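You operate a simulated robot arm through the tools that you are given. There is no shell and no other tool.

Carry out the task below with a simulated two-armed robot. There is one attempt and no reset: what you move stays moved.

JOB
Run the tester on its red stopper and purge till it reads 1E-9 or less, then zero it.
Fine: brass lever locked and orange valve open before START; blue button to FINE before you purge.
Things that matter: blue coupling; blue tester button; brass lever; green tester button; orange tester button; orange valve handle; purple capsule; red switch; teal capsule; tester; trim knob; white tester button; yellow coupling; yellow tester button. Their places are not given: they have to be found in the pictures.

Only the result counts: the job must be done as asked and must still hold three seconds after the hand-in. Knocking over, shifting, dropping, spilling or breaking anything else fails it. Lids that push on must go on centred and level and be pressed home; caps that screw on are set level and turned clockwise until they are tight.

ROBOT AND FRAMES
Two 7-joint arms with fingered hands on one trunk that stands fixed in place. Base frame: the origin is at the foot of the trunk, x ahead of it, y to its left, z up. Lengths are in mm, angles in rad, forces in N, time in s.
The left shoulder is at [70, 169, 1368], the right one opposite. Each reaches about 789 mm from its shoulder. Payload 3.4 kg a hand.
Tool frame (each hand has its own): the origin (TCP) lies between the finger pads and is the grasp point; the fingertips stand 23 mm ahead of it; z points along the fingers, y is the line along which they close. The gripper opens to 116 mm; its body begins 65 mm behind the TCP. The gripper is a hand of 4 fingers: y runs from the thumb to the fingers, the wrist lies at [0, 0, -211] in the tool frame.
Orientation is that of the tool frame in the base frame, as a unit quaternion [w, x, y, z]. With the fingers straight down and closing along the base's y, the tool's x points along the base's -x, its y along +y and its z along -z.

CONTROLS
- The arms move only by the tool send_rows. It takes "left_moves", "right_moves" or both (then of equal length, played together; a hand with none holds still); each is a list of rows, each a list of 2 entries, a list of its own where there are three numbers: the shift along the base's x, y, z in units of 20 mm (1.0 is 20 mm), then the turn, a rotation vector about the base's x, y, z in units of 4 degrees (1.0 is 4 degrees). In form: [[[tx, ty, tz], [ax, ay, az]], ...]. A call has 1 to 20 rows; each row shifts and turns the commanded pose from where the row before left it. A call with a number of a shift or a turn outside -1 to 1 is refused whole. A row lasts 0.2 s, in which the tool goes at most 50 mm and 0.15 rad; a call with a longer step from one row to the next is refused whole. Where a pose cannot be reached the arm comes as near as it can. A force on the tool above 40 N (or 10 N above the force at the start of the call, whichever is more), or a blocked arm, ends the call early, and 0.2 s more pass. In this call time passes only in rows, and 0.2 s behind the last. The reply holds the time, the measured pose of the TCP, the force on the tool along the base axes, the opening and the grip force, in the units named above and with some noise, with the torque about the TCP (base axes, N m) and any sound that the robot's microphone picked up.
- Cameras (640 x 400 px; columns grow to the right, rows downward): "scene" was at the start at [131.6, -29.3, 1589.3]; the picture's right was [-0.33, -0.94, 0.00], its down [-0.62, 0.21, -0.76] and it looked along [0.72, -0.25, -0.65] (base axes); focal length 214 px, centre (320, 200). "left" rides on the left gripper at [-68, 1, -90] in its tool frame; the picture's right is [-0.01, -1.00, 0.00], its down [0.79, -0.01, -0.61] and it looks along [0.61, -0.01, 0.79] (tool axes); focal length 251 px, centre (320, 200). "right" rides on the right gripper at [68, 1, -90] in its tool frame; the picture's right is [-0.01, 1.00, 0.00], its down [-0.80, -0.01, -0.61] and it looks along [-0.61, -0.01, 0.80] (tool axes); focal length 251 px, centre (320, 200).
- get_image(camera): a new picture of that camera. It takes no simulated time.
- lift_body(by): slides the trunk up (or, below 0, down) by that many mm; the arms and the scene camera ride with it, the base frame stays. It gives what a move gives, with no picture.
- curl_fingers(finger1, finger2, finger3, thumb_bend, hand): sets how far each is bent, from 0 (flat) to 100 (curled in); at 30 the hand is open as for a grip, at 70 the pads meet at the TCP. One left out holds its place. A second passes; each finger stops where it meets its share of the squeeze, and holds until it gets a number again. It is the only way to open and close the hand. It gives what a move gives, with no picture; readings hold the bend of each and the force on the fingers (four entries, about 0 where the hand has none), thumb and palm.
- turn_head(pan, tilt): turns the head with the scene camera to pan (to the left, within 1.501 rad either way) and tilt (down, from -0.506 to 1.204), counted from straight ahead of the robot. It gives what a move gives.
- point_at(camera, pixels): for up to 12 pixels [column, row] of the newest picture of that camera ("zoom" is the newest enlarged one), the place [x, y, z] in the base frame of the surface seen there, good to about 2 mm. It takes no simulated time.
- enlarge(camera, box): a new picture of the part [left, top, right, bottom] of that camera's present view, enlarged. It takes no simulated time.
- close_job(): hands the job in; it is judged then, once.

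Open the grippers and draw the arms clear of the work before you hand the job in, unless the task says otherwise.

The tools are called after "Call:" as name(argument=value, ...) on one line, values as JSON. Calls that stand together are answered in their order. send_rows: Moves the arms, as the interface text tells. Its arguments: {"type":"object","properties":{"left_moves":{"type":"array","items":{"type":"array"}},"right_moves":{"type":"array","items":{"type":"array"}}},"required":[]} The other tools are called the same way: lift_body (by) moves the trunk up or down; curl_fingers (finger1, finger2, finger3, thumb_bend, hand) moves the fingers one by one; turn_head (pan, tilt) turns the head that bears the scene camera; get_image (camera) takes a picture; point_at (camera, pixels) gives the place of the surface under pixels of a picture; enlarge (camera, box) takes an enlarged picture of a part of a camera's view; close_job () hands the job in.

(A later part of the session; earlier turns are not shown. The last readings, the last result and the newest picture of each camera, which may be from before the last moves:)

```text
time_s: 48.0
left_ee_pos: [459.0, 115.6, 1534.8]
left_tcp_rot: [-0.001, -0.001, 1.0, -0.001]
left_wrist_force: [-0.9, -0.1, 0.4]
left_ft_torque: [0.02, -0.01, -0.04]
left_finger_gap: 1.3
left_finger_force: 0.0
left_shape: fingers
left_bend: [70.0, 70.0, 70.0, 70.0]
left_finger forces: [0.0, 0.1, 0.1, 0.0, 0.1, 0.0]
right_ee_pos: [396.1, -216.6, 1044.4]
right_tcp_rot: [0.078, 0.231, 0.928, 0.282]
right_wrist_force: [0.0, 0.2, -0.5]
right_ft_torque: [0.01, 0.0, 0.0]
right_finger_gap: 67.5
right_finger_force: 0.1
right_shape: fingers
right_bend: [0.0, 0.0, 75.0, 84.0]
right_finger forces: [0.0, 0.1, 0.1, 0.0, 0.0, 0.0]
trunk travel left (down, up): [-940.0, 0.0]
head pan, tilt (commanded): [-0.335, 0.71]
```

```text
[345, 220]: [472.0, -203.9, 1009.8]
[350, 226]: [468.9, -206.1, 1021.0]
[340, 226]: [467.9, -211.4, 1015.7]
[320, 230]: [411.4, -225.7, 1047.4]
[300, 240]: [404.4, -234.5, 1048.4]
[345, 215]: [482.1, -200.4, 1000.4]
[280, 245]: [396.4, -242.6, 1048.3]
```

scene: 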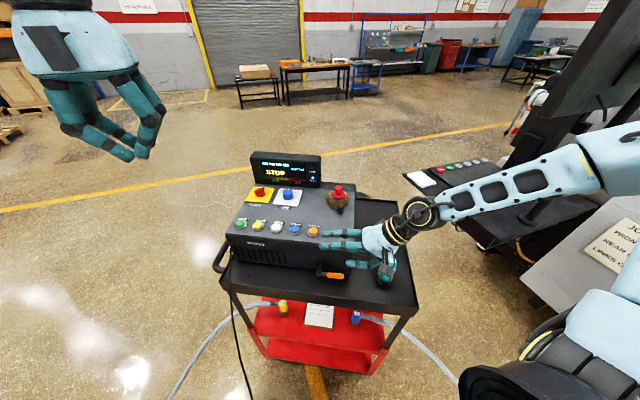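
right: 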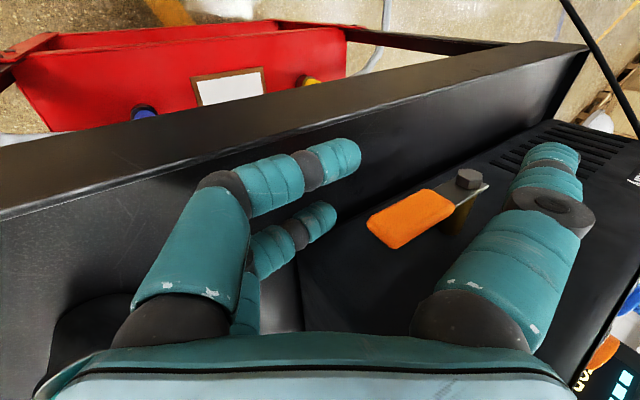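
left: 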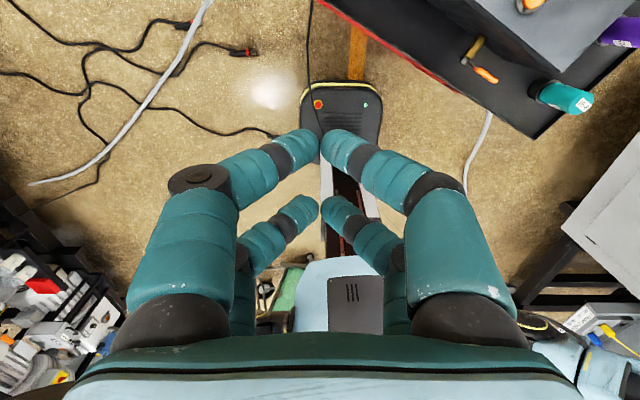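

Finger 3's top is now ~1048, about 10 mm below the handle's underside. I slide 40 mm to the left so that it sits beneath the handle.

Call:
send_rows(right_moves=[[[0.235, 0.441, 0], [0, 0, 0]], [[0.235, 0.441, 0], [0, 0, 0]], [[0.235, 0.441, 0], [0, 0, 0]], [[0.235, 0.441, 0], [0, 0, 0]]])

Call:
get_image(camera="right")

Call:
enlarge(camera="scene", box=[290, 220, 418, 300])

```text
time_s: 49.0
left_ee_pos: [459.8, 117.0, 1534.6]
left_tcp_rot: [0.0, -0.001, 1.0, 0.001]
left_wrist_force: [1.0, -0.1, 0.3]
left_ft_torque: [0.0, 0.0, -0.01]
left_finger_gap: 1.3
left_finger_force: 0.0
left_shape: fingers
left_bend: [70.0, 70.0, 70.0, 70.0]
left_finger forces: [0.0, 0.0, 0.1, 0.0, 0.0, 0.1]
right_ee_pos: [414.2, -197.8, 1037.8]
right_tcp_rot: [0.092, 0.236, 0.929, 0.27]
right_wrist_force: [1.0, 0.7, 0.4]
right_ft_torque: [0.0, 0.01, -0.03]
right_finger_gap: 67.6
right_finger_force: 0.0
right_shape: fingers
right_bend: [0.0, 0.0, 75.0, 84.0]
right_finger forces: [0.0, 0.0, 0.1, 0.1, 0.0, 0.1]
right hand out of reach, approached as far as the arm can: row 1, 2, 3
trunk travel left (down, up): [-940.0, 0.0]
head pan, tilt (commanded): [-0.335, 0.71]
```

```text
taken
```

right: 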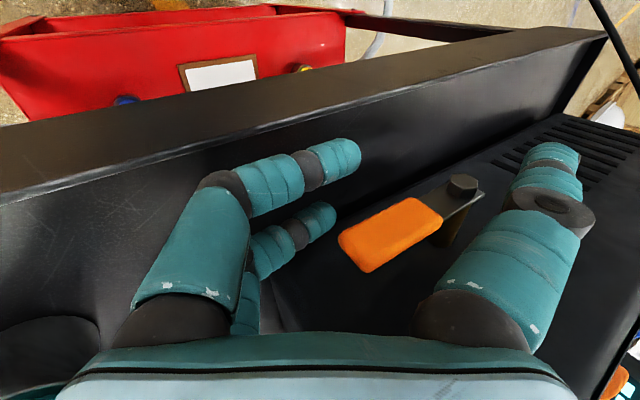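

```text
5.00 times, centred on (354, 260) of scene
```

zoom: 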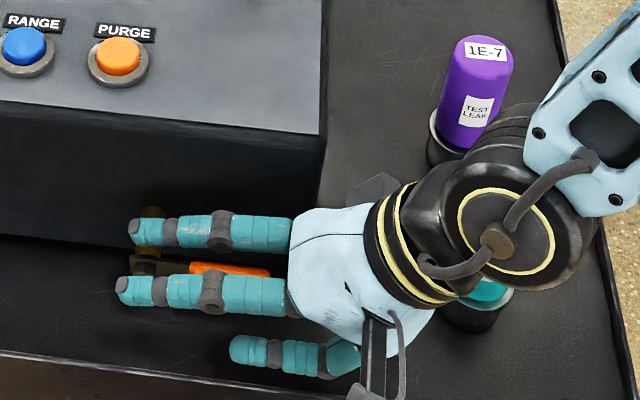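

The arm is near its reach limit, so only ~25 mm of the slide happened (TCP (414,-198,1038)). I measure where finger 3's tip is relative to the handle end now.

Call:
point_at(camera="right", pixels=[[325, 210], [330, 215], [320, 222], [325, 225], [300, 235], [345, 245], [370, 265], [345, 235], [400, 210]])

Call:
enlarge(camera="right", box=[256, 160, 480, 300])

```text
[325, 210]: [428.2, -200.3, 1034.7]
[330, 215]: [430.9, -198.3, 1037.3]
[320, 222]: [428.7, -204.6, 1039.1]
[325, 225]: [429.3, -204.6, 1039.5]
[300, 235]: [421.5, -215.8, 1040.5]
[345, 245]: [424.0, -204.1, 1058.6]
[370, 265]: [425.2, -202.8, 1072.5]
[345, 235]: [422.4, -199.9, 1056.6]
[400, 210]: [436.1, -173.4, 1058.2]
```

```text
2.86 times, centred on (368, 230) of right
```

zoom: 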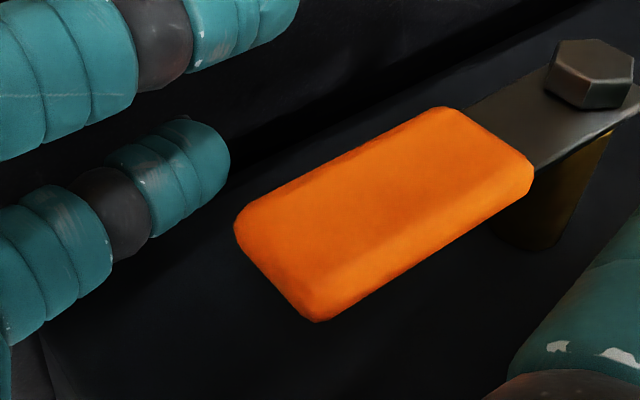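

Finger 3 is ~10 mm too deep (behind the handle) and the arm is at its limit because the hand is very low relative to the shoulder. I back out to the right, raise the hand, then lower the trunk so this height becomes comfortable.

Call:
send_rows(right_moves=[[[-0.5, -0.5, 0], [0, 0, 0]], [[-0.5, -0.5, 0], [0, 0, 0]], [[0, 0, 1], [0, 0, 0]], [[0, 0, 1], [0, 0, 0]], [[0, 0, 1], [0, 0, 0]], [[0, 0, 1], [0, 0, 0]], [[0, 0, 1], [0, 0, 0]], [[0, 0, 1], [0, 0, 0]], [[0, 0, 1], [0, 0, 0]], [[0, 0, 1], [0, 0, 0]], [[0, 0, 1], [0, 0, 0]]])

Call:
get_image(camera="right")

```text
time_s: 51.4
left_ee_pos: [459.2, 116.1, 1535.8]
left_tcp_rot: [0.001, -0.001, 1.0, -0.001]
left_wrist_force: [-0.1, -0.2, 1.0]
left_ft_torque: [0.01, 0.01, 0.0]
left_finger_gap: 1.5
left_finger_force: 0.0
left_shape: fingers
left_bend: [70.0, 70.0, 70.0, 70.0]
left_finger forces: [0.1, 0.0, 0.0, 0.1, 0.0, 0.0]
right_ee_pos: [394.3, -219.9, 1221.1]
right_tcp_rot: [0.092, 0.237, 0.928, 0.271]
right_wrist_force: [1.0, -0.7, 0.1]
right_ft_torque: [0.01, 0.0, -0.02]
right_finger_gap: 67.9
right_finger_force: 0.0
right_shape: fingers
right_bend: [0.0, 0.0, 75.0, 84.0]
right_finger forces: [0.0, 0.0, 0.1, 0.0, 0.1, 0.0]
trunk travel left (down, up): [-940.0, 0.0]
head pan, tilt (commanded): [-0.335, 0.71]
```

```text
taken
```

right: 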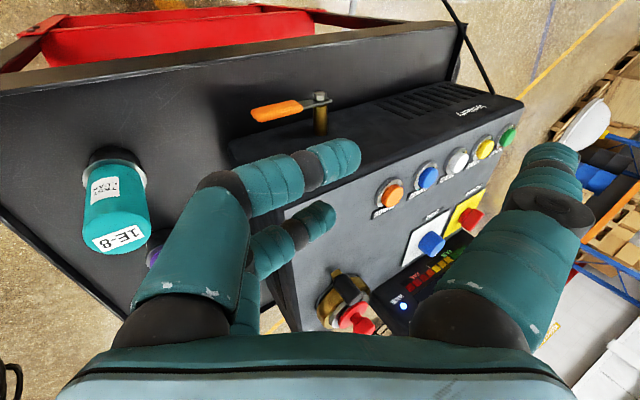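

The hand is at (394,-220,1221), clear. I lower the trunk 100 mm first and check.

Call:
lift_body(by=-100)

Call:
get_image(camera="scene")

```text
time_s: 52.8
left_ee_pos: [458.7, 115.4, 1435.8]
left_tcp_rot: [0.0, -0.001, 1.0, 0.0]
left_wrist_force: [0.3, 0.7, -0.6]
left_ft_torque: [-0.02, 0.01, 0.0]
left_finger_gap: 1.3
left_finger_force: 0.2
left_shape: fingers
left_bend: [70.0, 70.0, 70.0, 70.0]
left_finger forces: [0.0, 0.1, 0.0, 0.0, 0.0, 0.0]
right_ee_pos: [394.8, -220.9, 1119.3]
right_tcp_rot: [0.092, 0.238, 0.928, 0.271]
right_wrist_force: [1.1, 0.3, 0.2]
right_ft_torque: [0.0, -0.03, 0.0]
right_finger_gap: 67.6
right_finger_force: 0.1
right_shape: fingers
right_bend: [0.0, 0.0, 75.0, 84.0]
right_finger forces: [0.1, 0.0, 0.0, 0.0, 0.0, 0.0]
trunk travel left (down, up): [-840.0, 100.0]
head pan, tilt (commanded): [-0.335, 0.71]
```

```text
taken
```

scene: 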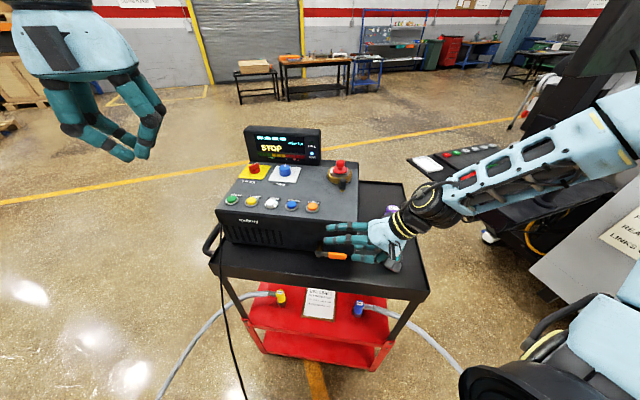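

Good. I lower another 40 mm, which brings the TCP to about z=1079, still above the handle level for fingers 1/2.

Call:
lift_body(by=-40)

Call:
get_image(camera="right")

Call:
enlarge(camera="scene", box=[290, 190, 450, 290])

```text
time_s: 53.6
left_ee_pos: [458.7, 116.2, 1394.3]
left_tcp_rot: [0.0, -0.001, 1.0, 0.0]
left_wrist_force: [0.1, 0.2, -0.3]
left_ft_torque: [-0.02, -0.01, 0.01]
left_finger_gap: 1.3
left_finger_force: 0.1
left_shape: fingers
left_bend: [70.0, 70.0, 70.0, 70.0]
left_finger forces: [0.0, 0.0, 0.0, 0.1, 0.1, 0.0]
right_ee_pos: [393.4, -220.1, 1079.4]
right_tcp_rot: [0.093, 0.238, 0.928, 0.27]
right_wrist_force: [0.8, -0.1, -0.2]
right_ft_torque: [0.0, -0.03, 0.0]
right_finger_gap: 67.8
right_finger_force: 0.1
right_shape: fingers
right_bend: [0.0, 0.0, 75.0, 84.0]
right_finger forces: [0.0, 0.0, 0.1, 0.0, 0.1, 0.0]
trunk travel left (down, up): [-800.0, 140.0]
head pan, tilt (commanded): [-0.335, 0.71]
```

```text
taken
```

right: 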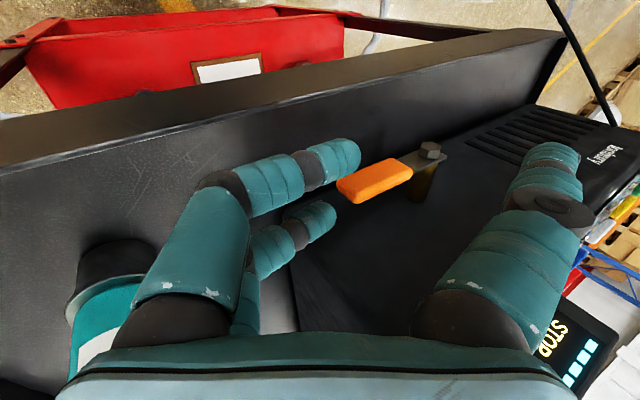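

```text
4.00 times, centred on (370, 240) of scene
```

zoom: 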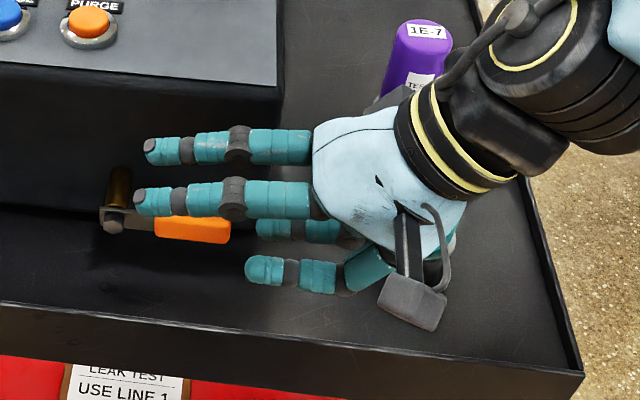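

Now (393,-220,1079). I measure finger 3's tip and the handle from here to plan exact offsets.

Call:
point_at(camera="right", pixels=[[325, 207], [332, 213], [320, 218], [328, 225], [305, 232], [285, 245], [345, 185], [370, 170], [375, 190], [430, 150]])

Call:
point_at(camera="zoom", pixels=[[265, 228], [300, 228], [330, 230], [250, 268], [225, 230], [160, 225], [115, 222]])

```text
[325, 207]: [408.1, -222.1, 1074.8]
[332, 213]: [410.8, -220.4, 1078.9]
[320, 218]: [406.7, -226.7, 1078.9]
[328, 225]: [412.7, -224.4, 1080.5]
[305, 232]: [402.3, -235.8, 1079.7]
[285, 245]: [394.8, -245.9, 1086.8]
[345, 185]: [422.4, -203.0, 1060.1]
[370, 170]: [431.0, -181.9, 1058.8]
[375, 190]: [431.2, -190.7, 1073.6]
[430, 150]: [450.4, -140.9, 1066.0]
```

```text
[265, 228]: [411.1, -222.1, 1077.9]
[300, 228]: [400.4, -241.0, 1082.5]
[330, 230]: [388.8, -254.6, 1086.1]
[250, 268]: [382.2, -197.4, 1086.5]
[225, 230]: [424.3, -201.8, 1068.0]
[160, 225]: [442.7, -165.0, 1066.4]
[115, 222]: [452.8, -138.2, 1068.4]
```

Finger 3's centre is at the handle's depth (b≈470), its top ≈1 mm above TCP height. I descend 31 mm and then slide 40 mm left under the handle.

Call:
send_rows(right_moves=[[[0, 0, -0.79], [0, 0, 0]], [[0, 0, -0.79], [0, 0, 0]]])

Call:
send_rows(right_moves=[[[0.235, 0.441, 0], [0, 0, 0]], [[0.235, 0.441, 0], [0, 0, 0]], [[0.235, 0.441, 0], [0, 0, 0]], [[0.235, 0.441, 0], [0, 0, 0]]])

Call:
get_image(camera="right")

Call:
enlarge(camera="scene", box=[290, 200, 418, 290])

```text
time_s: 54.2
left_ee_pos: [460.6, 114.6, 1395.9]
left_tcp_rot: [0.0, -0.001, 1.0, 0.0]
left_wrist_force: [0.8, -0.3, 0.1]
left_ft_torque: [-0.01, 0.02, 0.01]
left_finger_gap: 1.2
left_finger_force: 0.0
left_shape: fingers
left_bend: [70.0, 70.0, 70.0, 70.0]
left_finger forces: [0.0, 0.0, 0.0, 0.1, 0.0, 0.1]
right_ee_pos: [394.0, -223.5, 1046.9]
right_tcp_rot: [0.092, 0.238, 0.929, 0.269]
right_wrist_force: [0.5, 0.3, 0.7]
right_ft_torque: [0.02, -0.02, 0.02]
right_finger_gap: 67.5
right_finger_force: 0.1
right_shape: fingers
right_bend: [0.0, 0.0, 75.0, 84.0]
right_finger forces: [0.0, 0.0, 0.1, 0.1, 0.0, 0.1]
trunk travel left (down, up): [-800.0, 140.0]
head pan, tilt (commanded): [-0.335, 0.71]
```

```text
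time_s: 55.2
left_ee_pos: [459.4, 116.3, 1393.9]
left_tcp_rot: [0.0, 0.0, 1.0, -0.001]
left_wrist_force: [-0.1, -0.5, 0.2]
left_ft_torque: [-0.04, -0.02, 0.0]
left_finger_gap: 1.4
left_finger_force: 0.1
left_shape: fingers
left_bend: [70.0, 70.0, 70.0, 70.0]
left_finger forces: [0.0, 0.1, 0.0, 0.1, 0.0, 0.0]
right_ee_pos: [411.4, -186.1, 1049.8]
right_tcp_rot: [0.093, 0.237, 0.928, 0.27]
right_wrist_force: [-0.9, -1.5, -0.3]
right_ft_torque: [0.0, -0.01, -0.03]
right_finger_gap: 67.4
right_finger_force: 0.7
right_shape: fingers
right_bend: [0.0, 0.0, 75.0, 84.0]
right_finger forces: [0.0, 0.0, 1.3, 0.0, 0.0, 0.0]
trunk travel left (down, up): [-800.0, 140.0]
head pan, tilt (commanded): [-0.335, 0.71]
```

```text
taken
```

right: 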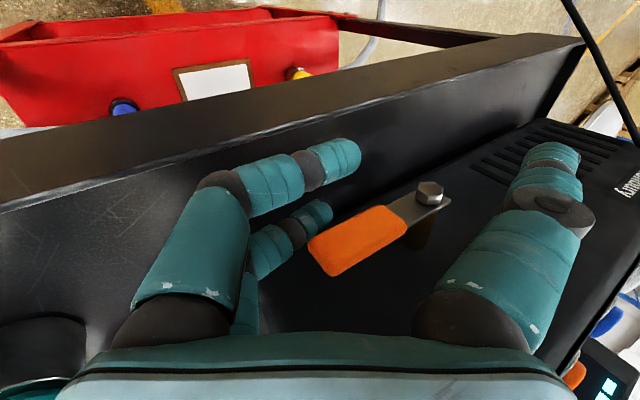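

```text
4.44 times, centred on (354, 245) of scene
```

zoom: 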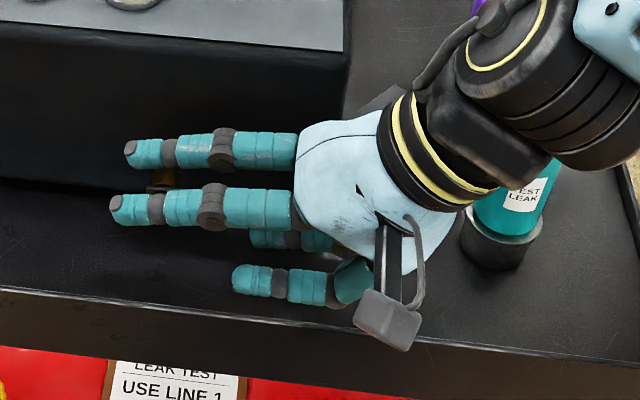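

Finger 3 touches the handle (1.3 N). I start lifting along the arc (~30° worth) and watch the force.

Call:
send_rows(right_moves=[[[-0.02, -0.035, 0.37], [0, 0, 0]], [[-0.02, -0.035, 0.37], [0, 0, 0]], [[-0.02, -0.035, 0.37], [0, 0, 0]], [[0.02, 0.037, 0.39], [0, 0, 0]], [[0.02, 0.037, 0.39], [0, 0, 0]]])

Call:
get_image(camera="right")

Call:
enlarge(camera="scene", box=[290, 200, 418, 290])

```text
time_s: 56.4
left_ee_pos: [459.5, 116.1, 1394.4]
left_tcp_rot: [0.0, -0.002, 1.0, 0.001]
left_wrist_force: [-0.3, -0.7, -0.2]
left_ft_torque: [0.0, -0.01, -0.01]
left_finger_gap: 1.5
left_finger_force: 0.1
left_shape: fingers
left_bend: [70.0, 70.0, 70.0, 70.0]
left_finger forces: [0.0, 0.0, 0.0, 0.1, 0.0, 0.0]
right_ee_pos: [413.2, -186.6, 1085.3]
right_tcp_rot: [0.093, 0.237, 0.929, 0.269]
right_wrist_force: [-0.7, 0.4, -1.5]
right_ft_torque: [-0.01, 0.0, 0.0]
right_finger_gap: 67.3
right_finger_force: 0.1
right_shape: fingers
right_bend: [0.0, 0.0, 74.0, 84.0]
right_finger forces: [0.0, 0.1, 0.9, 0.1, 0.1, 0.1]
trunk travel left (down, up): [-800.0, 140.0]
head pan, tilt (commanded): [-0.335, 0.71]
```

```text
taken
```

right: 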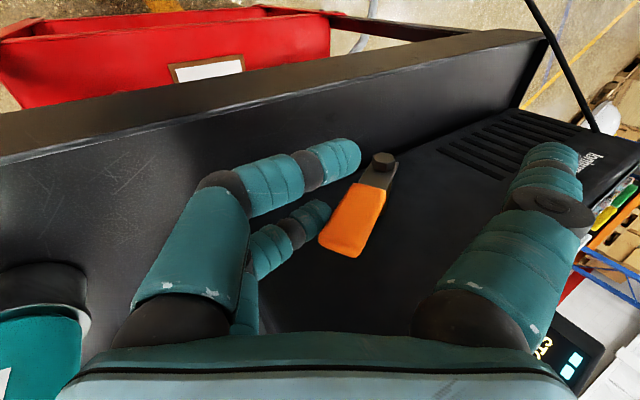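

```text
4.44 times, centred on (354, 245) of scene
```

zoom: 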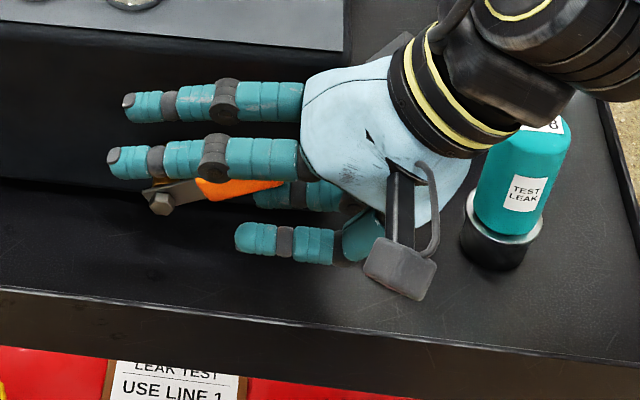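

The handle is turning up with only ~1.5 N. I continue the arc to about 60°.

Call:
send_rows(right_moves=[[[0.067, 0.126, 0.368], [0, 0, 0]], [[0.067, 0.126, 0.368], [0, 0, 0]], [[0.109, 0.205, 0.318], [0, 0, 0]], [[0.109, 0.205, 0.318], [0, 0, 0]]])

Call:
get_image(camera="right")

Call:
enlarge(camera="scene", box=[290, 200, 418, 290])

```text
time_s: 57.4
left_ee_pos: [459.8, 115.6, 1394.9]
left_tcp_rot: [0.0, -0.001, 1.0, 0.001]
left_wrist_force: [-0.7, -0.2, 0.6]
left_ft_torque: [-0.03, -0.01, 0.01]
left_finger_gap: 1.4
left_finger_force: 0.0
left_shape: fingers
left_bend: [70.0, 70.0, 70.0, 70.0]
left_finger forces: [0.1, 0.0, 0.0, 0.0, 0.0, 0.0]
right_ee_pos: [419.7, -173.3, 1112.9]
right_tcp_rot: [0.092, 0.238, 0.928, 0.27]
right_wrist_force: [0.2, -1.1, -0.5]
right_ft_torque: [0.01, -0.01, 0.0]
right_finger_gap: 67.5
right_finger_force: 0.8
right_shape: fingers
right_bend: [0.0, 0.0, 74.0, 84.0]
right_finger forces: [0.1, 0.0, 0.8, 0.0, 0.1, 0.0]
trunk travel left (down, up): [-800.0, 140.0]
head pan, tilt (commanded): [-0.335, 0.71]
```

```text
taken
```

right: 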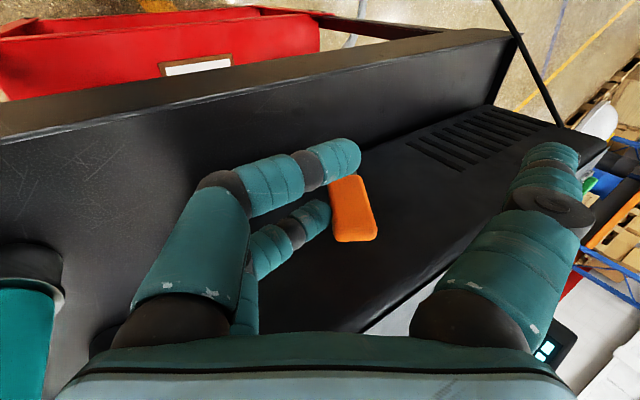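

```text
4.44 times, centred on (354, 245) of scene
```

zoom: 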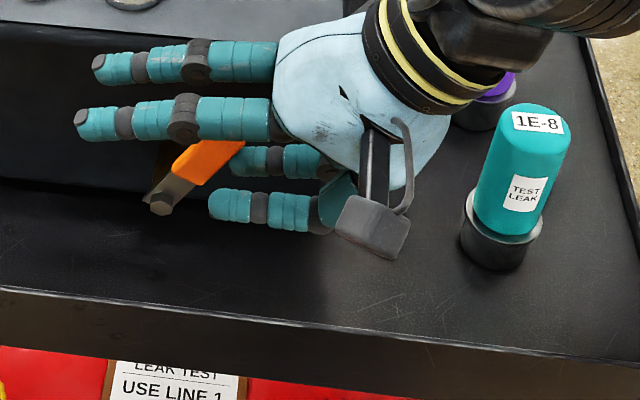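

About 60° up now. I continue to vertical, watching for the stop.

Call:
send_rows(right_moves=[[[0.145, 0.271, 0.248], [0, 0, 0]], [[0.145, 0.271, 0.248], [0, 0, 0]], [[0.169, 0.318, 0.16], [0, 0, 0]], [[0.169, 0.318, 0.16], [0, 0, 0]]])

Call:
get_image(camera="right")

Call:
enlarge(camera="scene", box=[290, 200, 418, 290])

```text
time_s: 58.4
left_ee_pos: [459.3, 117.2, 1395.1]
left_tcp_rot: [0.0, -0.001, 1.0, 0.0]
left_wrist_force: [-0.7, 0.5, -0.4]
left_ft_torque: [-0.03, 0.04, -0.01]
left_finger_gap: 1.2
left_finger_force: 0.1
left_shape: fingers
left_bend: [70.0, 70.0, 70.0, 70.0]
left_finger forces: [0.0, 0.1, 0.0, 0.0, 0.1, 0.1]
right_ee_pos: [432.4, -149.1, 1129.7]
right_tcp_rot: [0.093, 0.237, 0.929, 0.269]
right_wrist_force: [-0.3, -0.7, -0.7]
right_ft_torque: [-0.04, 0.02, 0.01]
right_finger_gap: 67.8
right_finger_force: 0.2
right_shape: fingers
right_bend: [0.0, 0.0, 75.0, 84.0]
right_finger forces: [0.0, 0.0, 0.6, 0.0, 0.0, 0.1]
trunk travel left (down, up): [-800.0, 140.0]
head pan, tilt (commanded): [-0.335, 0.71]
```

```text
taken
```

right: 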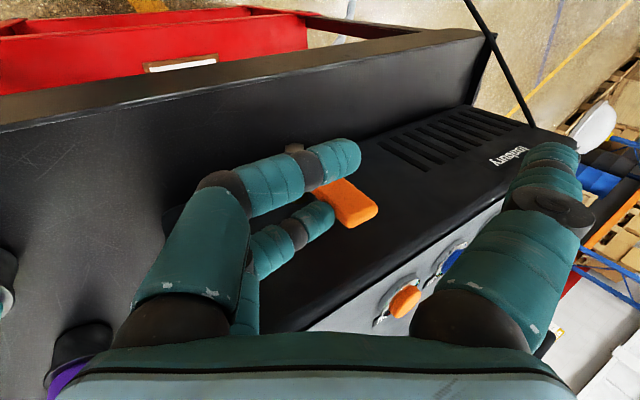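

```text
4.44 times, centred on (354, 245) of scene
```

zoom: 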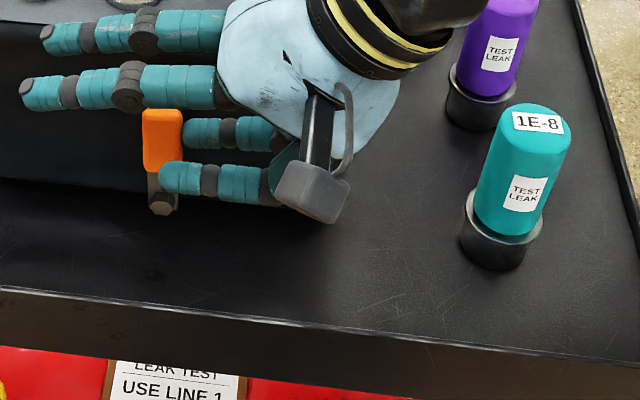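

The handle looks about vertical with no stop yet (0.7 N). I push a few mm further left to find its end stop.

Call:
send_rows(right_moves=[[[0.1, 0.19, 0.03], [0, 0, 0]], [[0.1, 0.19, 0.02], [0, 0, 0]]])

Call:
get_image(camera="right")

Call:
enlarge(camera="scene", box=[290, 200, 418, 290])

```text
time_s: 59.0
left_ee_pos: [456.3, 110.8, 1396.5]
left_tcp_rot: [0.0, -0.001, 1.0, 0.001]
left_wrist_force: [-0.4, 0.2, -0.7]
left_ft_torque: [0.0, -0.03, 0.04]
left_finger_gap: 1.4
left_finger_force: 0.0
left_shape: fingers
left_bend: [70.0, 70.0, 70.0, 70.0]
left_finger forces: [0.0, 0.1, 0.0, 0.0, 0.0, 0.0]
right_ee_pos: [433.4, -146.7, 1131.1]
right_tcp_rot: [0.092, 0.238, 0.928, 0.271]
right_wrist_force: [-5.9, -11.3, 4.4]
right_ft_torque: [-0.17, -0.01, -0.21]
right_finger_gap: 67.5
right_finger_force: 6.7
right_shape: fingers
right_bend: [0.0, 0.0, 76.0, 84.0]
right_finger forces: [0.1, 0.0, 12.9, 0.0, 0.0, 0.0]
trunk travel left (down, up): [-800.0, 140.0]
head pan, tilt (commanded): [-0.335, 0.71]
```

```text
taken
```

right: 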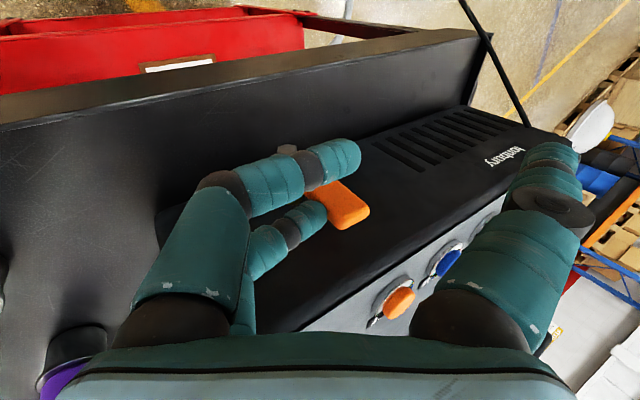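

```text
4.44 times, centred on (354, 245) of scene
```

zoom: 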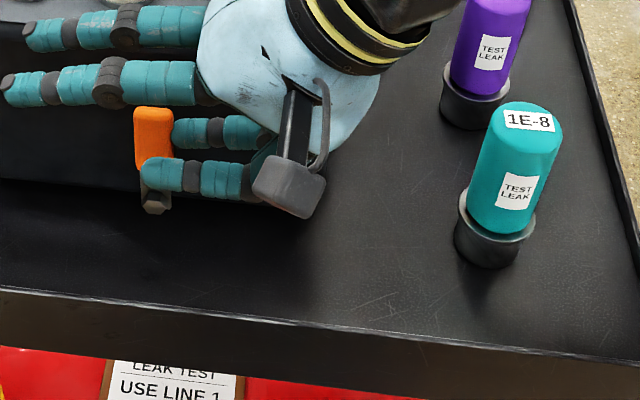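

Stop reached: 13 N on finger 3 with the handle upright. I back the finger off to the right and then raise the hand.

Call:
send_rows(right_moves=[[[-0.12, -0.22, 0], [0, 0, 0]], [[-0.235, -0.441, 0], [0, 0, 0]], [[-0.235, -0.441, 0], [0, 0, 0]], [[-0.235, -0.441, 0], [0, 0, 0]], [[-0.235, -0.441, 0], [0, 0, 0]], [[-0.235, -0.441, 0], [0, 0, 0]], [[0, 0, 0.9], [0, 0, 0]], [[0, 0, 1], [0, 0, 0]], [[0, 0, 1], [0, 0, 0]], [[0, 0, 1], [0, 0, 0]], [[0, 0, 1], [0, 0, 0]]])

Call:
get_image(camera="scene")

Call:
enlarge(camera="scene", box=[210, 120, 434, 290])

```text
time_s: 61.4
left_ee_pos: [458.5, 116.0, 1394.7]
left_tcp_rot: [0.0, -0.001, 1.0, -0.001]
left_wrist_force: [0.8, -1.0, 0.2]
left_ft_torque: [0.0, 0.01, -0.01]
left_finger_gap: 1.4
left_finger_force: 0.0
left_shape: fingers
left_bend: [70.0, 70.0, 70.0, 70.0]
left_finger forces: [0.1, 0.0, 0.0, 0.1, 0.0, 0.0]
right_ee_pos: [408.9, -189.4, 1230.9]
right_tcp_rot: [0.093, 0.237, 0.929, 0.271]
right_wrist_force: [0.3, -0.3, 0.7]
right_ft_torque: [0.02, 0.0, 0.03]
right_finger_gap: 67.6
right_finger_force: 0.1
right_shape: fingers
right_bend: [0.0, 0.0, 75.0, 84.0]
right_finger forces: [0.0, 0.0, 0.0, 0.0, 0.0, 0.0]
trunk travel left (down, up): [-800.0, 140.0]
head pan, tilt (commanded): [-0.335, 0.71]
```

```text
taken
```

scene: 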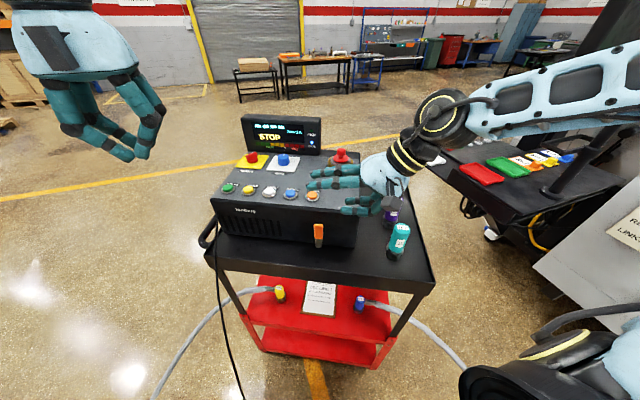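

```text
2.35 times, centred on (322, 205) of scene
```

zoom: 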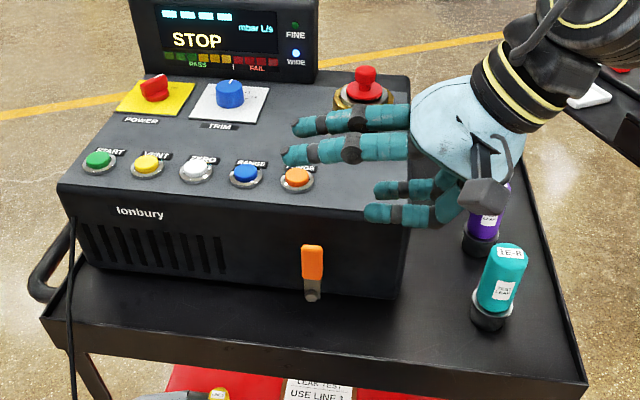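

The orange valve handle is now upright (turned 90° counter-clockwise to its stop), everything else undisturbed. I raise the trunk 75 mm and move the right arm away so the panel is visible, then use the left hand for the buttons.

Call:
lift_body(by=75)

Call:
send_rows(right_moves=[[[-0.28, -0.9, 0.67], [0, 0, 0]], [[-0.28, -0.9, 0.67], [0, 0, 0]], [[-0.28, -0.9, 0.67], [0, 0, 0]], [[-0.28, -0.9, 0.67], [0, 0, 0]], [[-0.28, -0.9, 0.67], [0, 0, 0]], [[-0.28, -0.9, 0.67], [0, 0, 0]], [[-0.28, -0.9, 0.67], [0, 0, 0]]])

Call:
curl_fingers(hand="left", finger1=0, finger2=0, finger3=0, thumb_bend=50)

Call:
get_image(camera="scene")

Call:
get_image(camera="left")

```text
time_s: 62.5
left_ee_pos: [459.6, 116.0, 1469.2]
left_tcp_rot: [-0.001, -0.001, 1.0, 0.0]
left_wrist_force: [-0.3, 0.9, 0.5]
left_ft_torque: [0.01, -0.01, -0.01]
left_finger_gap: 1.4
left_finger_force: 0.2
left_shape: fingers
left_bend: [70.0, 70.0, 70.0, 70.0]
left_finger forces: [0.1, 0.0, 0.1, 0.0, 0.0, 0.1]
right_ee_pos: [408.9, -189.6, 1305.0]
right_tcp_rot: [0.093, 0.237, 0.929, 0.27]
right_wrist_force: [0.8, -0.5, -0.5]
right_ft_torque: [0.01, -0.01, -0.01]
right_finger_gap: 67.6
right_finger_force: 0.0
right_shape: fingers
right_bend: [0.0, 0.0, 75.0, 84.0]
right_finger forces: [0.1, 0.1, 0.1, 0.0, 0.0, 0.1]
trunk travel left (down, up): [-875.0, 65.0]
head pan, tilt (commanded): [-0.335, 0.71]
```

```text
time_s: 64.1
left_ee_pos: [459.5, 114.7, 1470.0]
left_tcp_rot: [-0.001, -0.001, 1.0, 0.0]
left_wrist_force: [-0.3, 0.4, -0.3]
left_ft_torque: [-0.01, 0.01, -0.03]
left_finger_gap: 1.5
left_finger_force: 0.1
left_shape: fingers
left_bend: [70.0, 70.0, 70.0, 70.0]
left_finger forces: [0.0, 0.1, 0.0, 0.1, 0.0, 0.0]
right_ee_pos: [368.5, -317.4, 1397.6]
right_tcp_rot: [0.092, 0.237, 0.929, 0.27]
right_wrist_force: [0.7, -0.5, -0.3]
right_ft_torque: [0.03, -0.01, 0.01]
right_finger_gap: 67.9
right_finger_force: 0.0
right_shape: fingers
right_bend: [0.0, 0.0, 75.0, 84.0]
right_finger forces: [0.0, 0.0, 0.0, 0.0, 0.0, 0.0]
trunk travel left (down, up): [-875.0, 65.0]
head pan, tilt (commanded): [-0.335, 0.71]
```

```text
time_s: 65.1
left_ee_pos: [459.0, 113.9, 1470.3]
left_tcp_rot: [0.0, -0.001, 1.0, 0.0]
left_wrist_force: [0.1, 0.5, 0.7]
left_ft_torque: [0.0, -0.02, 0.02]
left_finger_gap: 114.7
left_finger_force: 0.1
left_shape: fingers
left_bend: [0.0, 0.0, 0.0, 50.0]
left_finger forces: [0.0, 0.0, 0.0, 0.0, 0.0, 0.0]
right_ee_pos: [370.1, -316.1, 1398.5]
right_tcp_rot: [0.092, 0.237, 0.929, 0.27]
right_wrist_force: [0.3, -0.6, 0.4]
right_ft_torque: [-0.02, -0.02, 0.01]
right_finger_gap: 67.5
right_finger_force: 0.0
right_shape: fingers
right_bend: [0.0, 0.0, 75.0, 84.0]
right_finger forces: [0.1, 0.0, 0.0, 0.1, 0.1, 0.1]
trunk travel left (down, up): [-875.0, 65.0]
head pan, tilt (commanded): [-0.335, 0.71]
```

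```text
taken
```

scene: 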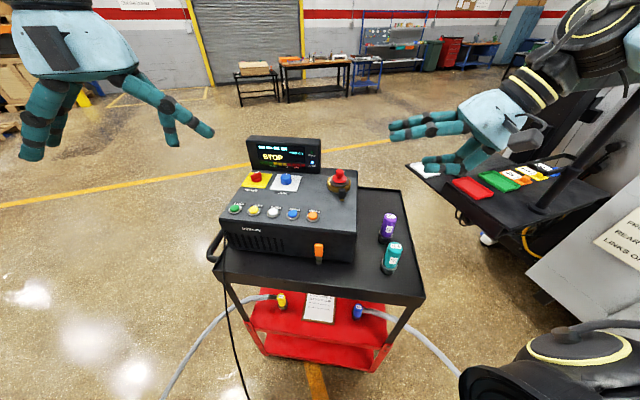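

```text
taken
```

left: 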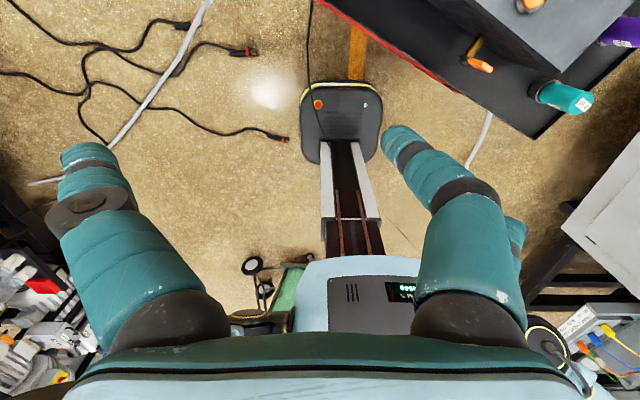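

The lever (pointing front) and upright valve are visible and undisturbed. I zoom on the panel to verify and calibrate the left thumb tip as a pointer.

Call:
enlarge(camera="scene", box=[216, 130, 376, 270])

Call:
point_at(camera="left", pixels=[[395, 130], [405, 145], [395, 140], [420, 165], [470, 190], [85, 150], [95, 185], [515, 225]])

```text
2.86 times, centred on (296, 200) of scene
```

zoom: 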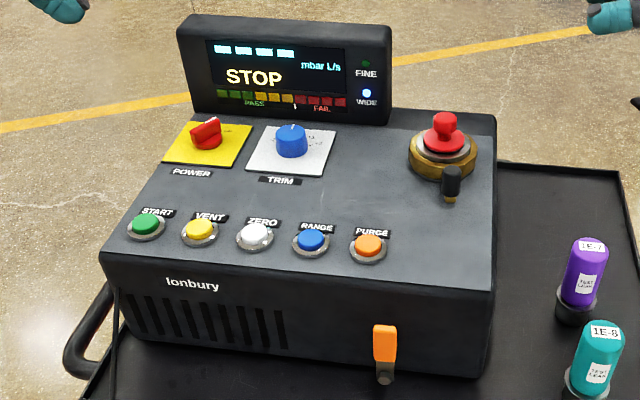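

```text
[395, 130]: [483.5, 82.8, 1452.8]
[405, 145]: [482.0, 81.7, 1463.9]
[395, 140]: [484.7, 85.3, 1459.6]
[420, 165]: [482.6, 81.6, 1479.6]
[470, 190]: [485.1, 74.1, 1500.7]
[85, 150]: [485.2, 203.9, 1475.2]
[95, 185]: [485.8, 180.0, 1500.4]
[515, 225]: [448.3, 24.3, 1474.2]
```

All state holds. I zoom on the button row to get precise button centres.

Call:
enlarge(camera="scene", box=[222, 190, 334, 230])

```text
5.71 times, centred on (278, 210) of scene
```

zoom: 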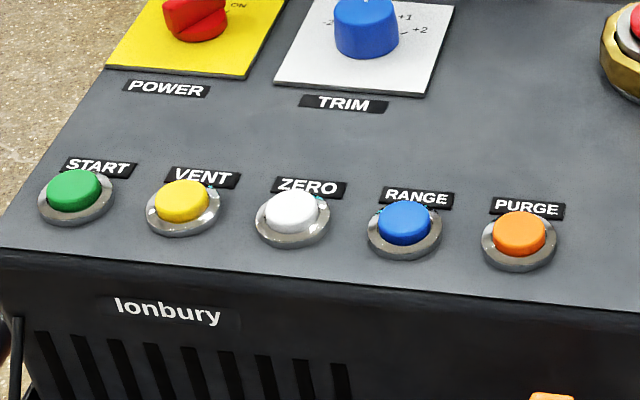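

I get the top-face centres of the five buttons from this zoom.

Call:
point_at(camera="zoom", pixels=[[74, 186], [183, 197], [292, 208], [405, 220], [520, 231], [52, 187], [97, 187], [74, 174], [74, 200], [520, 218], [520, 244]])

```text
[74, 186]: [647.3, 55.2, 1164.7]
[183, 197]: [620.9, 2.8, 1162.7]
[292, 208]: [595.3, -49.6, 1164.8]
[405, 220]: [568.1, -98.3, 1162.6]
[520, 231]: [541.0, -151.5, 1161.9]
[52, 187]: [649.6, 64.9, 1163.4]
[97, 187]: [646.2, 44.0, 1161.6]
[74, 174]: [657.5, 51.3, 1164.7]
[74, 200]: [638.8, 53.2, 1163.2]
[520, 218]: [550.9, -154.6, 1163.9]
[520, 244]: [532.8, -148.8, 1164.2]
```

Button tops: START (648,54), VENT (621,3), ZERO (595,-50), RANGE (568,-99), PURGE (541.5,-151.5), z≈1164. I tuck the left finger 3 so only the thumb hangs low, and move the left hand toward START at a safe height with a 15° forward tilt.

Call:
curl_fingers(hand="left", finger3=100)

Call:
send_rows(left_moves=[[[0.8, -0.13, -0.8], [0, -0.4, 0]], [[0.8, -0.13, -0.8], [0, -0.4, 0]], [[0.8, -0.13, -0.8], [0, -0.4, 0]], [[0.8, -0.13, -0.8], [0, -0.4, 0]], [[0.8, -0.13, -0.8], [0, -0.4, 0]], [[0.8, -0.13, -0.8], [0, -0.4, 0]], [[0.8, -0.13, -0.8], [0, -0.4, 0]], [[0.8, -0.13, -0.8], [0, -0.4, 0]], [[0.8, -0.13, -0.8], [0, -0.4, 0]], [[0.8, -0.13, -0.8], [0, -0.15, 0]]])

Call:
get_image(camera="scene")

Call:
get_image(camera="left")

```text
time_s: 66.1
left_ee_pos: [460.0, 114.9, 1469.9]
left_tcp_rot: [0.0, 0.0, 1.0, 0.001]
left_wrist_force: [-1.2, 0.0, 0.6]
left_ft_torque: [0.0, 0.0, -0.02]
left_finger_gap: 114.8
left_finger_force: 0.1
left_shape: fingers
left_bend: [0.0, 0.0, 100.0, 50.0]
left_finger forces: [0.0, 0.1, 0.1, 0.0, 0.0, 0.0]
right_ee_pos: [369.0, -316.0, 1397.3]
right_tcp_rot: [0.093, 0.237, 0.929, 0.27]
right_wrist_force: [-0.1, -0.6, -0.3]
right_ft_torque: [0.03, 0.0, 0.05]
right_finger_gap: 67.6
right_finger_force: 0.0
right_shape: fingers
right_bend: [0.0, 0.0, 75.0, 84.0]
right_finger forces: [0.1, 0.0, 0.0, 0.0, 0.0, 0.1]
trunk travel left (down, up): [-875.0, 65.0]
head pan, tilt (commanded): [-0.335, 0.71]
```

```text
time_s: 68.3
left_ee_pos: [618.3, 88.3, 1310.2]
left_tcp_rot: [0.13, -0.001, 0.991, 0.001]
left_wrist_force: [0.5, -0.3, -0.1]
left_ft_torque: [-0.01, 0.02, -0.02]
left_finger_gap: 114.9
left_finger_force: 0.0
left_shape: fingers
left_bend: [0.0, 0.0, 100.0, 50.0]
left_finger forces: [0.0, 0.2, 0.0, 0.0, 0.0, 0.0]
right_ee_pos: [369.7, -317.7, 1397.7]
right_tcp_rot: [0.092, 0.237, 0.929, 0.27]
right_wrist_force: [0.3, -0.7, 0.9]
right_ft_torque: [0.02, -0.03, -0.02]
right_finger_gap: 67.6
right_finger_force: 0.1
right_shape: fingers
right_bend: [0.0, 0.0, 75.0, 84.0]
right_finger forces: [0.1, 0.0, 0.1, 0.0, 0.0, 0.0]
trunk travel left (down, up): [-875.0, 65.0]
head pan, tilt (commanded): [-0.335, 0.71]
```

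```text
taken
```

scene: 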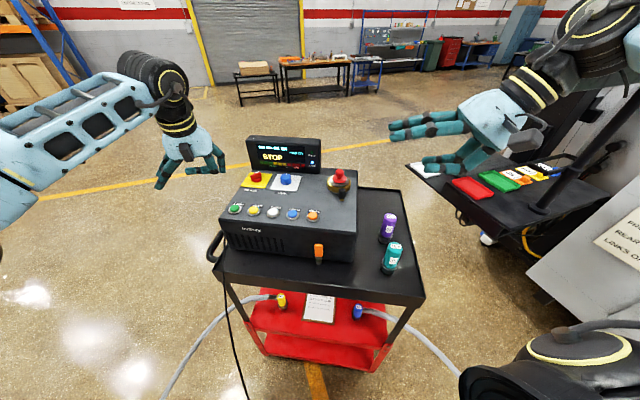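

```text
taken
```

left: 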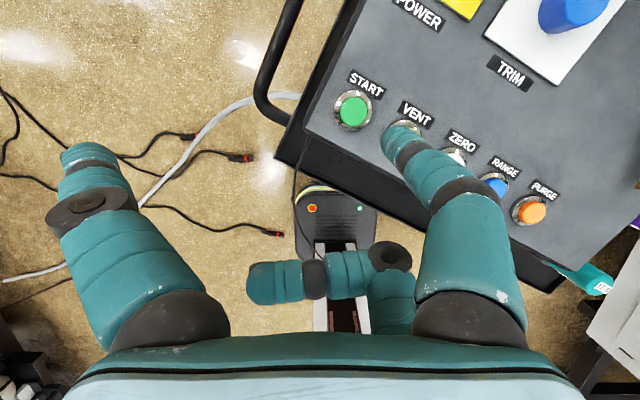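

The left hand is above the panel at (618,88,1310). I measure the thumb tip to compute the exact shift to START.

Call:
point_at(camera="left", pixels=[[395, 128], [400, 135], [390, 140], [405, 140], [412, 128], [352, 110], [352, 98], [352, 122]])

Call:
enlarge(camera="left", box=[320, 70, 480, 190])

```text
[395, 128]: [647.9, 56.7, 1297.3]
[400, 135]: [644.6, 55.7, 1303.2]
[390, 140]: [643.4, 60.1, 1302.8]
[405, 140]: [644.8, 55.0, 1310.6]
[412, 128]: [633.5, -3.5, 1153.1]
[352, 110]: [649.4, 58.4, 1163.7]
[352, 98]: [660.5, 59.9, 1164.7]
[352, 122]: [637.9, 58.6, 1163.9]
```

```text
3.33 times, centred on (400, 130) of left
```

zoom: 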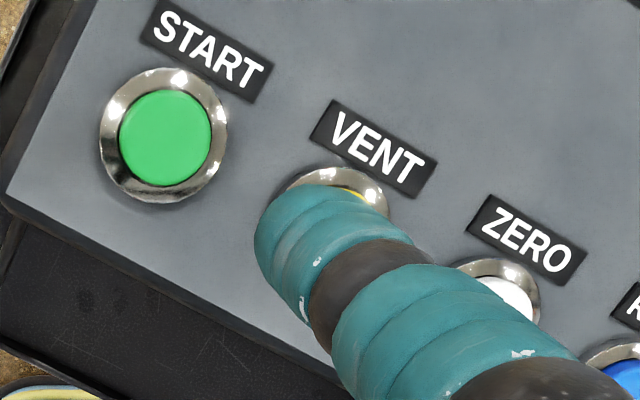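

The thumb tip is at about (643,55) and START at (648.5,56.5). I shift +5.5/+1.5 mm and descend to ~9 mm above the button.

Call:
send_rows(left_moves=[[[0.275, 0.075, -0.85], [0, 0, 0]], [[0, 0, -0.85], [0, 0, 0]], [[0, 0, -0.85], [0, 0, 0]], [[0, 0, -0.85], [0, 0, 0]], [[0, 0, -0.85], [0, 0, 0]], [[0, 0, -0.85], [0, 0, 0]], [[0, 0, -0.75], [0, 0, 0]]])

Call:
get_image(camera="left")

Call:
enlarge(camera="scene", box=[180, 130, 340, 230])

```text
time_s: 69.9
left_ee_pos: [625.3, 94.0, 1192.8]
left_tcp_rot: [0.131, -0.001, 0.991, 0.001]
left_wrist_force: [0.4, 0.1, 0.0]
left_ft_torque: [0.01, 0.02, -0.03]
left_finger_gap: 114.7
left_finger_force: 0.0
left_shape: fingers
left_bend: [0.0, 0.0, 100.0, 50.0]
left_finger forces: [0.0, 0.0, 0.0, 0.1, 0.0, 0.0]
right_ee_pos: [369.8, -316.2, 1398.0]
right_tcp_rot: [0.092, 0.237, 0.929, 0.27]
right_wrist_force: [-0.1, 0.0, 0.8]
right_ft_torque: [-0.02, 0.0, -0.01]
right_finger_gap: 67.4
right_finger_force: 0.1
right_shape: fingers
right_bend: [0.0, 0.0, 75.0, 84.0]
right_finger forces: [0.1, 0.0, 0.0, 0.0, 0.1, 0.1]
trunk travel left (down, up): [-875.0, 65.0]
head pan, tilt (commanded): [-0.335, 0.71]
```

```text
taken
```

left: 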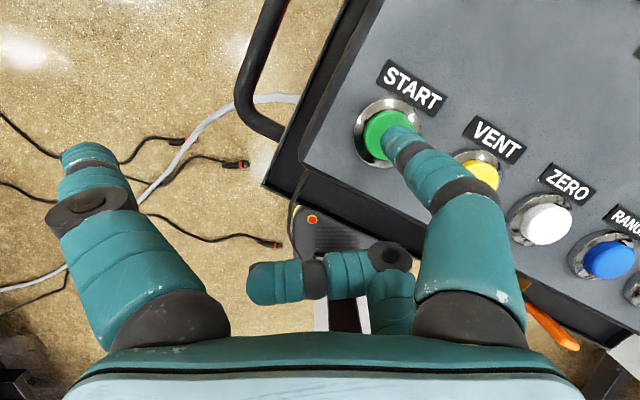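

```text
4.00 times, centred on (260, 180) of scene
```

zoom: 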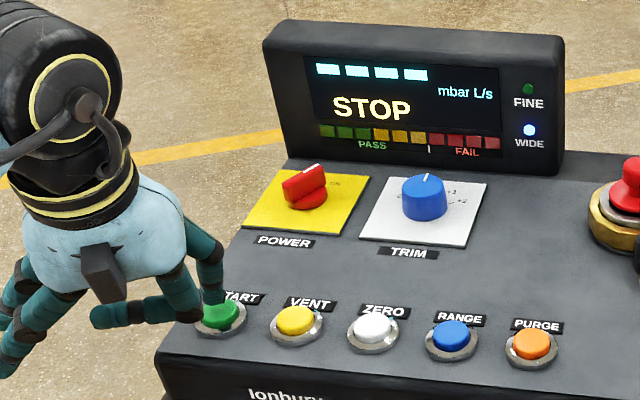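

The thumb is just above START. I enlarge the left view to check its centring before pressing.

Call:
enlarge(camera="left", box=[340, 80, 452, 164])

Call:
point_at(camera="zoom", pixels=[[200, 230], [270, 200], [300, 250], [330, 300], [180, 300], [230, 270], [150, 280], [215, 330]])

```text
4.76 times, centred on (396, 122) of left
```

zoom: 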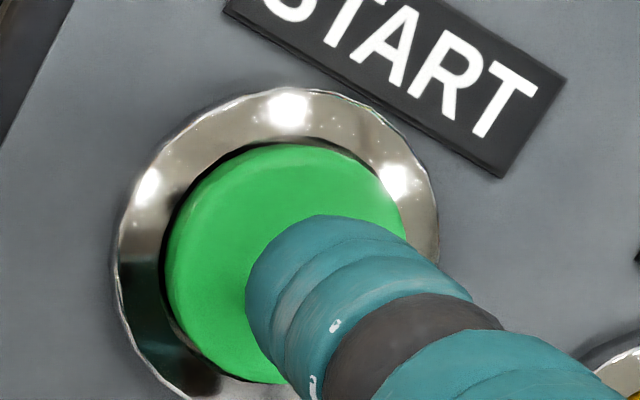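

```text
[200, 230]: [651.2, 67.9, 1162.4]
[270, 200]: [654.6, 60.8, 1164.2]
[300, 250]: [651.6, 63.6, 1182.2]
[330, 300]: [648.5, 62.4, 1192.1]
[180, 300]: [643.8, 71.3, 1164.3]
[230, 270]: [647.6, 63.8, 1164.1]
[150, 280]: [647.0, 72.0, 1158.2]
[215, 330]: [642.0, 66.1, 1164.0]
```

Tip centre ≈(647,60) vs button centre ≈(648.5,59.5): well aligned, about 10 mm above. I press down gently in small rows.

Call:
send_rows(left_moves=[[[0.05, 0, -0.3], [0, 0, 0]], [[0, 0, -0.2], [0, 0, 0]], [[0, 0, -0.1], [0, 0, 0]], [[0, 0, -0.1], [0, 0, 0]]])

Call:
enlarge(camera="scene", box=[180, 130, 340, 230])

```text
time_s: 70.9
left_ee_pos: [621.9, 91.3, 1181.4]
left_tcp_rot: [0.132, 0.0, 0.991, -0.001]
left_wrist_force: [2.4, 2.3, 14.4]
left_ft_torque: [-0.61, -0.39, 0.13]
left_finger_gap: 114.2
left_finger_force: 7.7
left_shape: fingers
left_bend: [0.0, 0.0, 100.0, 52.0]
left_finger forces: [0.1, 0.1, 0.1, 0.0, 15.4, 0.1]
right_ee_pos: [367.5, -315.6, 1399.3]
right_tcp_rot: [0.094, 0.238, 0.929, 0.269]
right_wrist_force: [0.8, 0.1, -0.6]
right_ft_torque: [-0.01, -0.03, 0.0]
right_finger_gap: 67.5
right_finger_force: 0.1
right_shape: fingers
right_bend: [0.0, 0.0, 75.0, 84.0]
right_finger forces: [0.1, 0.1, 0.1, 0.0, 0.0, 0.0]
trunk travel left (down, up): [-875.0, 65.0]
head pan, tilt (commanded): [-0.335, 0.71]
heard: click
```

```text
4.00 times, centred on (260, 180) of scene
```

zoom: 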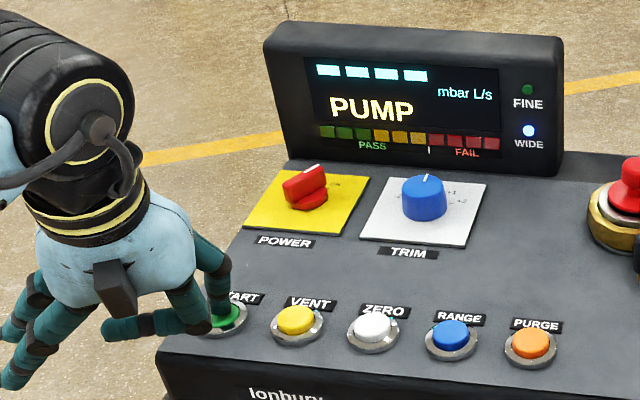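

A click was heard and the display shows PUMP. I lift the thumb off and move toward RANGE at a safe height.

Call:
send_rows(left_moves=[[[0, 0, 0.5], [0, 0, 0]], [[0, 0, 0.9], [0, 0, 0]], [[0, 0, 0.9], [0, 0, 0]], [[0, 0, 0.7], [0, 0, 0]]])

Call:
enlarge(camera="scene", box=[180, 120, 340, 220])

```text
time_s: 71.9
left_ee_pos: [626.4, 89.4, 1238.8]
left_tcp_rot: [0.13, -0.001, 0.992, 0.0]
left_wrist_force: [0.4, -0.5, 0.1]
left_ft_torque: [0.0, 0.01, 0.02]
left_finger_gap: 114.8
left_finger_force: 0.1
left_shape: fingers
left_bend: [0.0, 0.0, 100.0, 50.0]
left_finger forces: [0.0, 0.0, 0.0, 0.1, 0.0, 0.1]
right_ee_pos: [368.8, -317.1, 1397.8]
right_tcp_rot: [0.093, 0.237, 0.929, 0.27]
right_wrist_force: [0.1, -0.1, 0.4]
right_ft_torque: [0.02, 0.01, 0.02]
right_finger_gap: 67.7
right_finger_force: 0.0
right_shape: fingers
right_bend: [0.0, 0.0, 75.0, 84.0]
right_finger forces: [0.0, 0.0, 0.1, 0.0, 0.1, 0.0]
trunk travel left (down, up): [-875.0, 65.0]
head pan, tilt (commanded): [-0.335, 0.71]
```

```text
4.00 times, centred on (260, 170) of scene
```

zoom: 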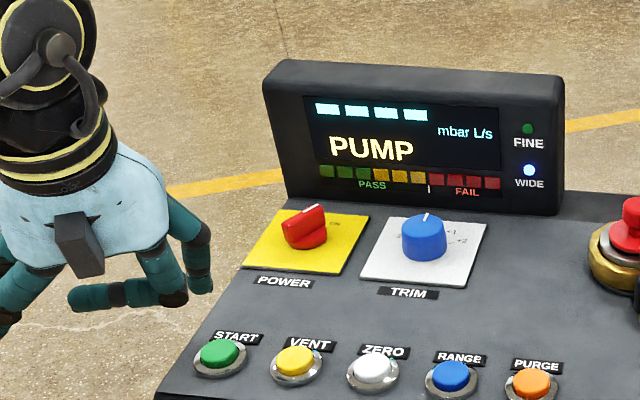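

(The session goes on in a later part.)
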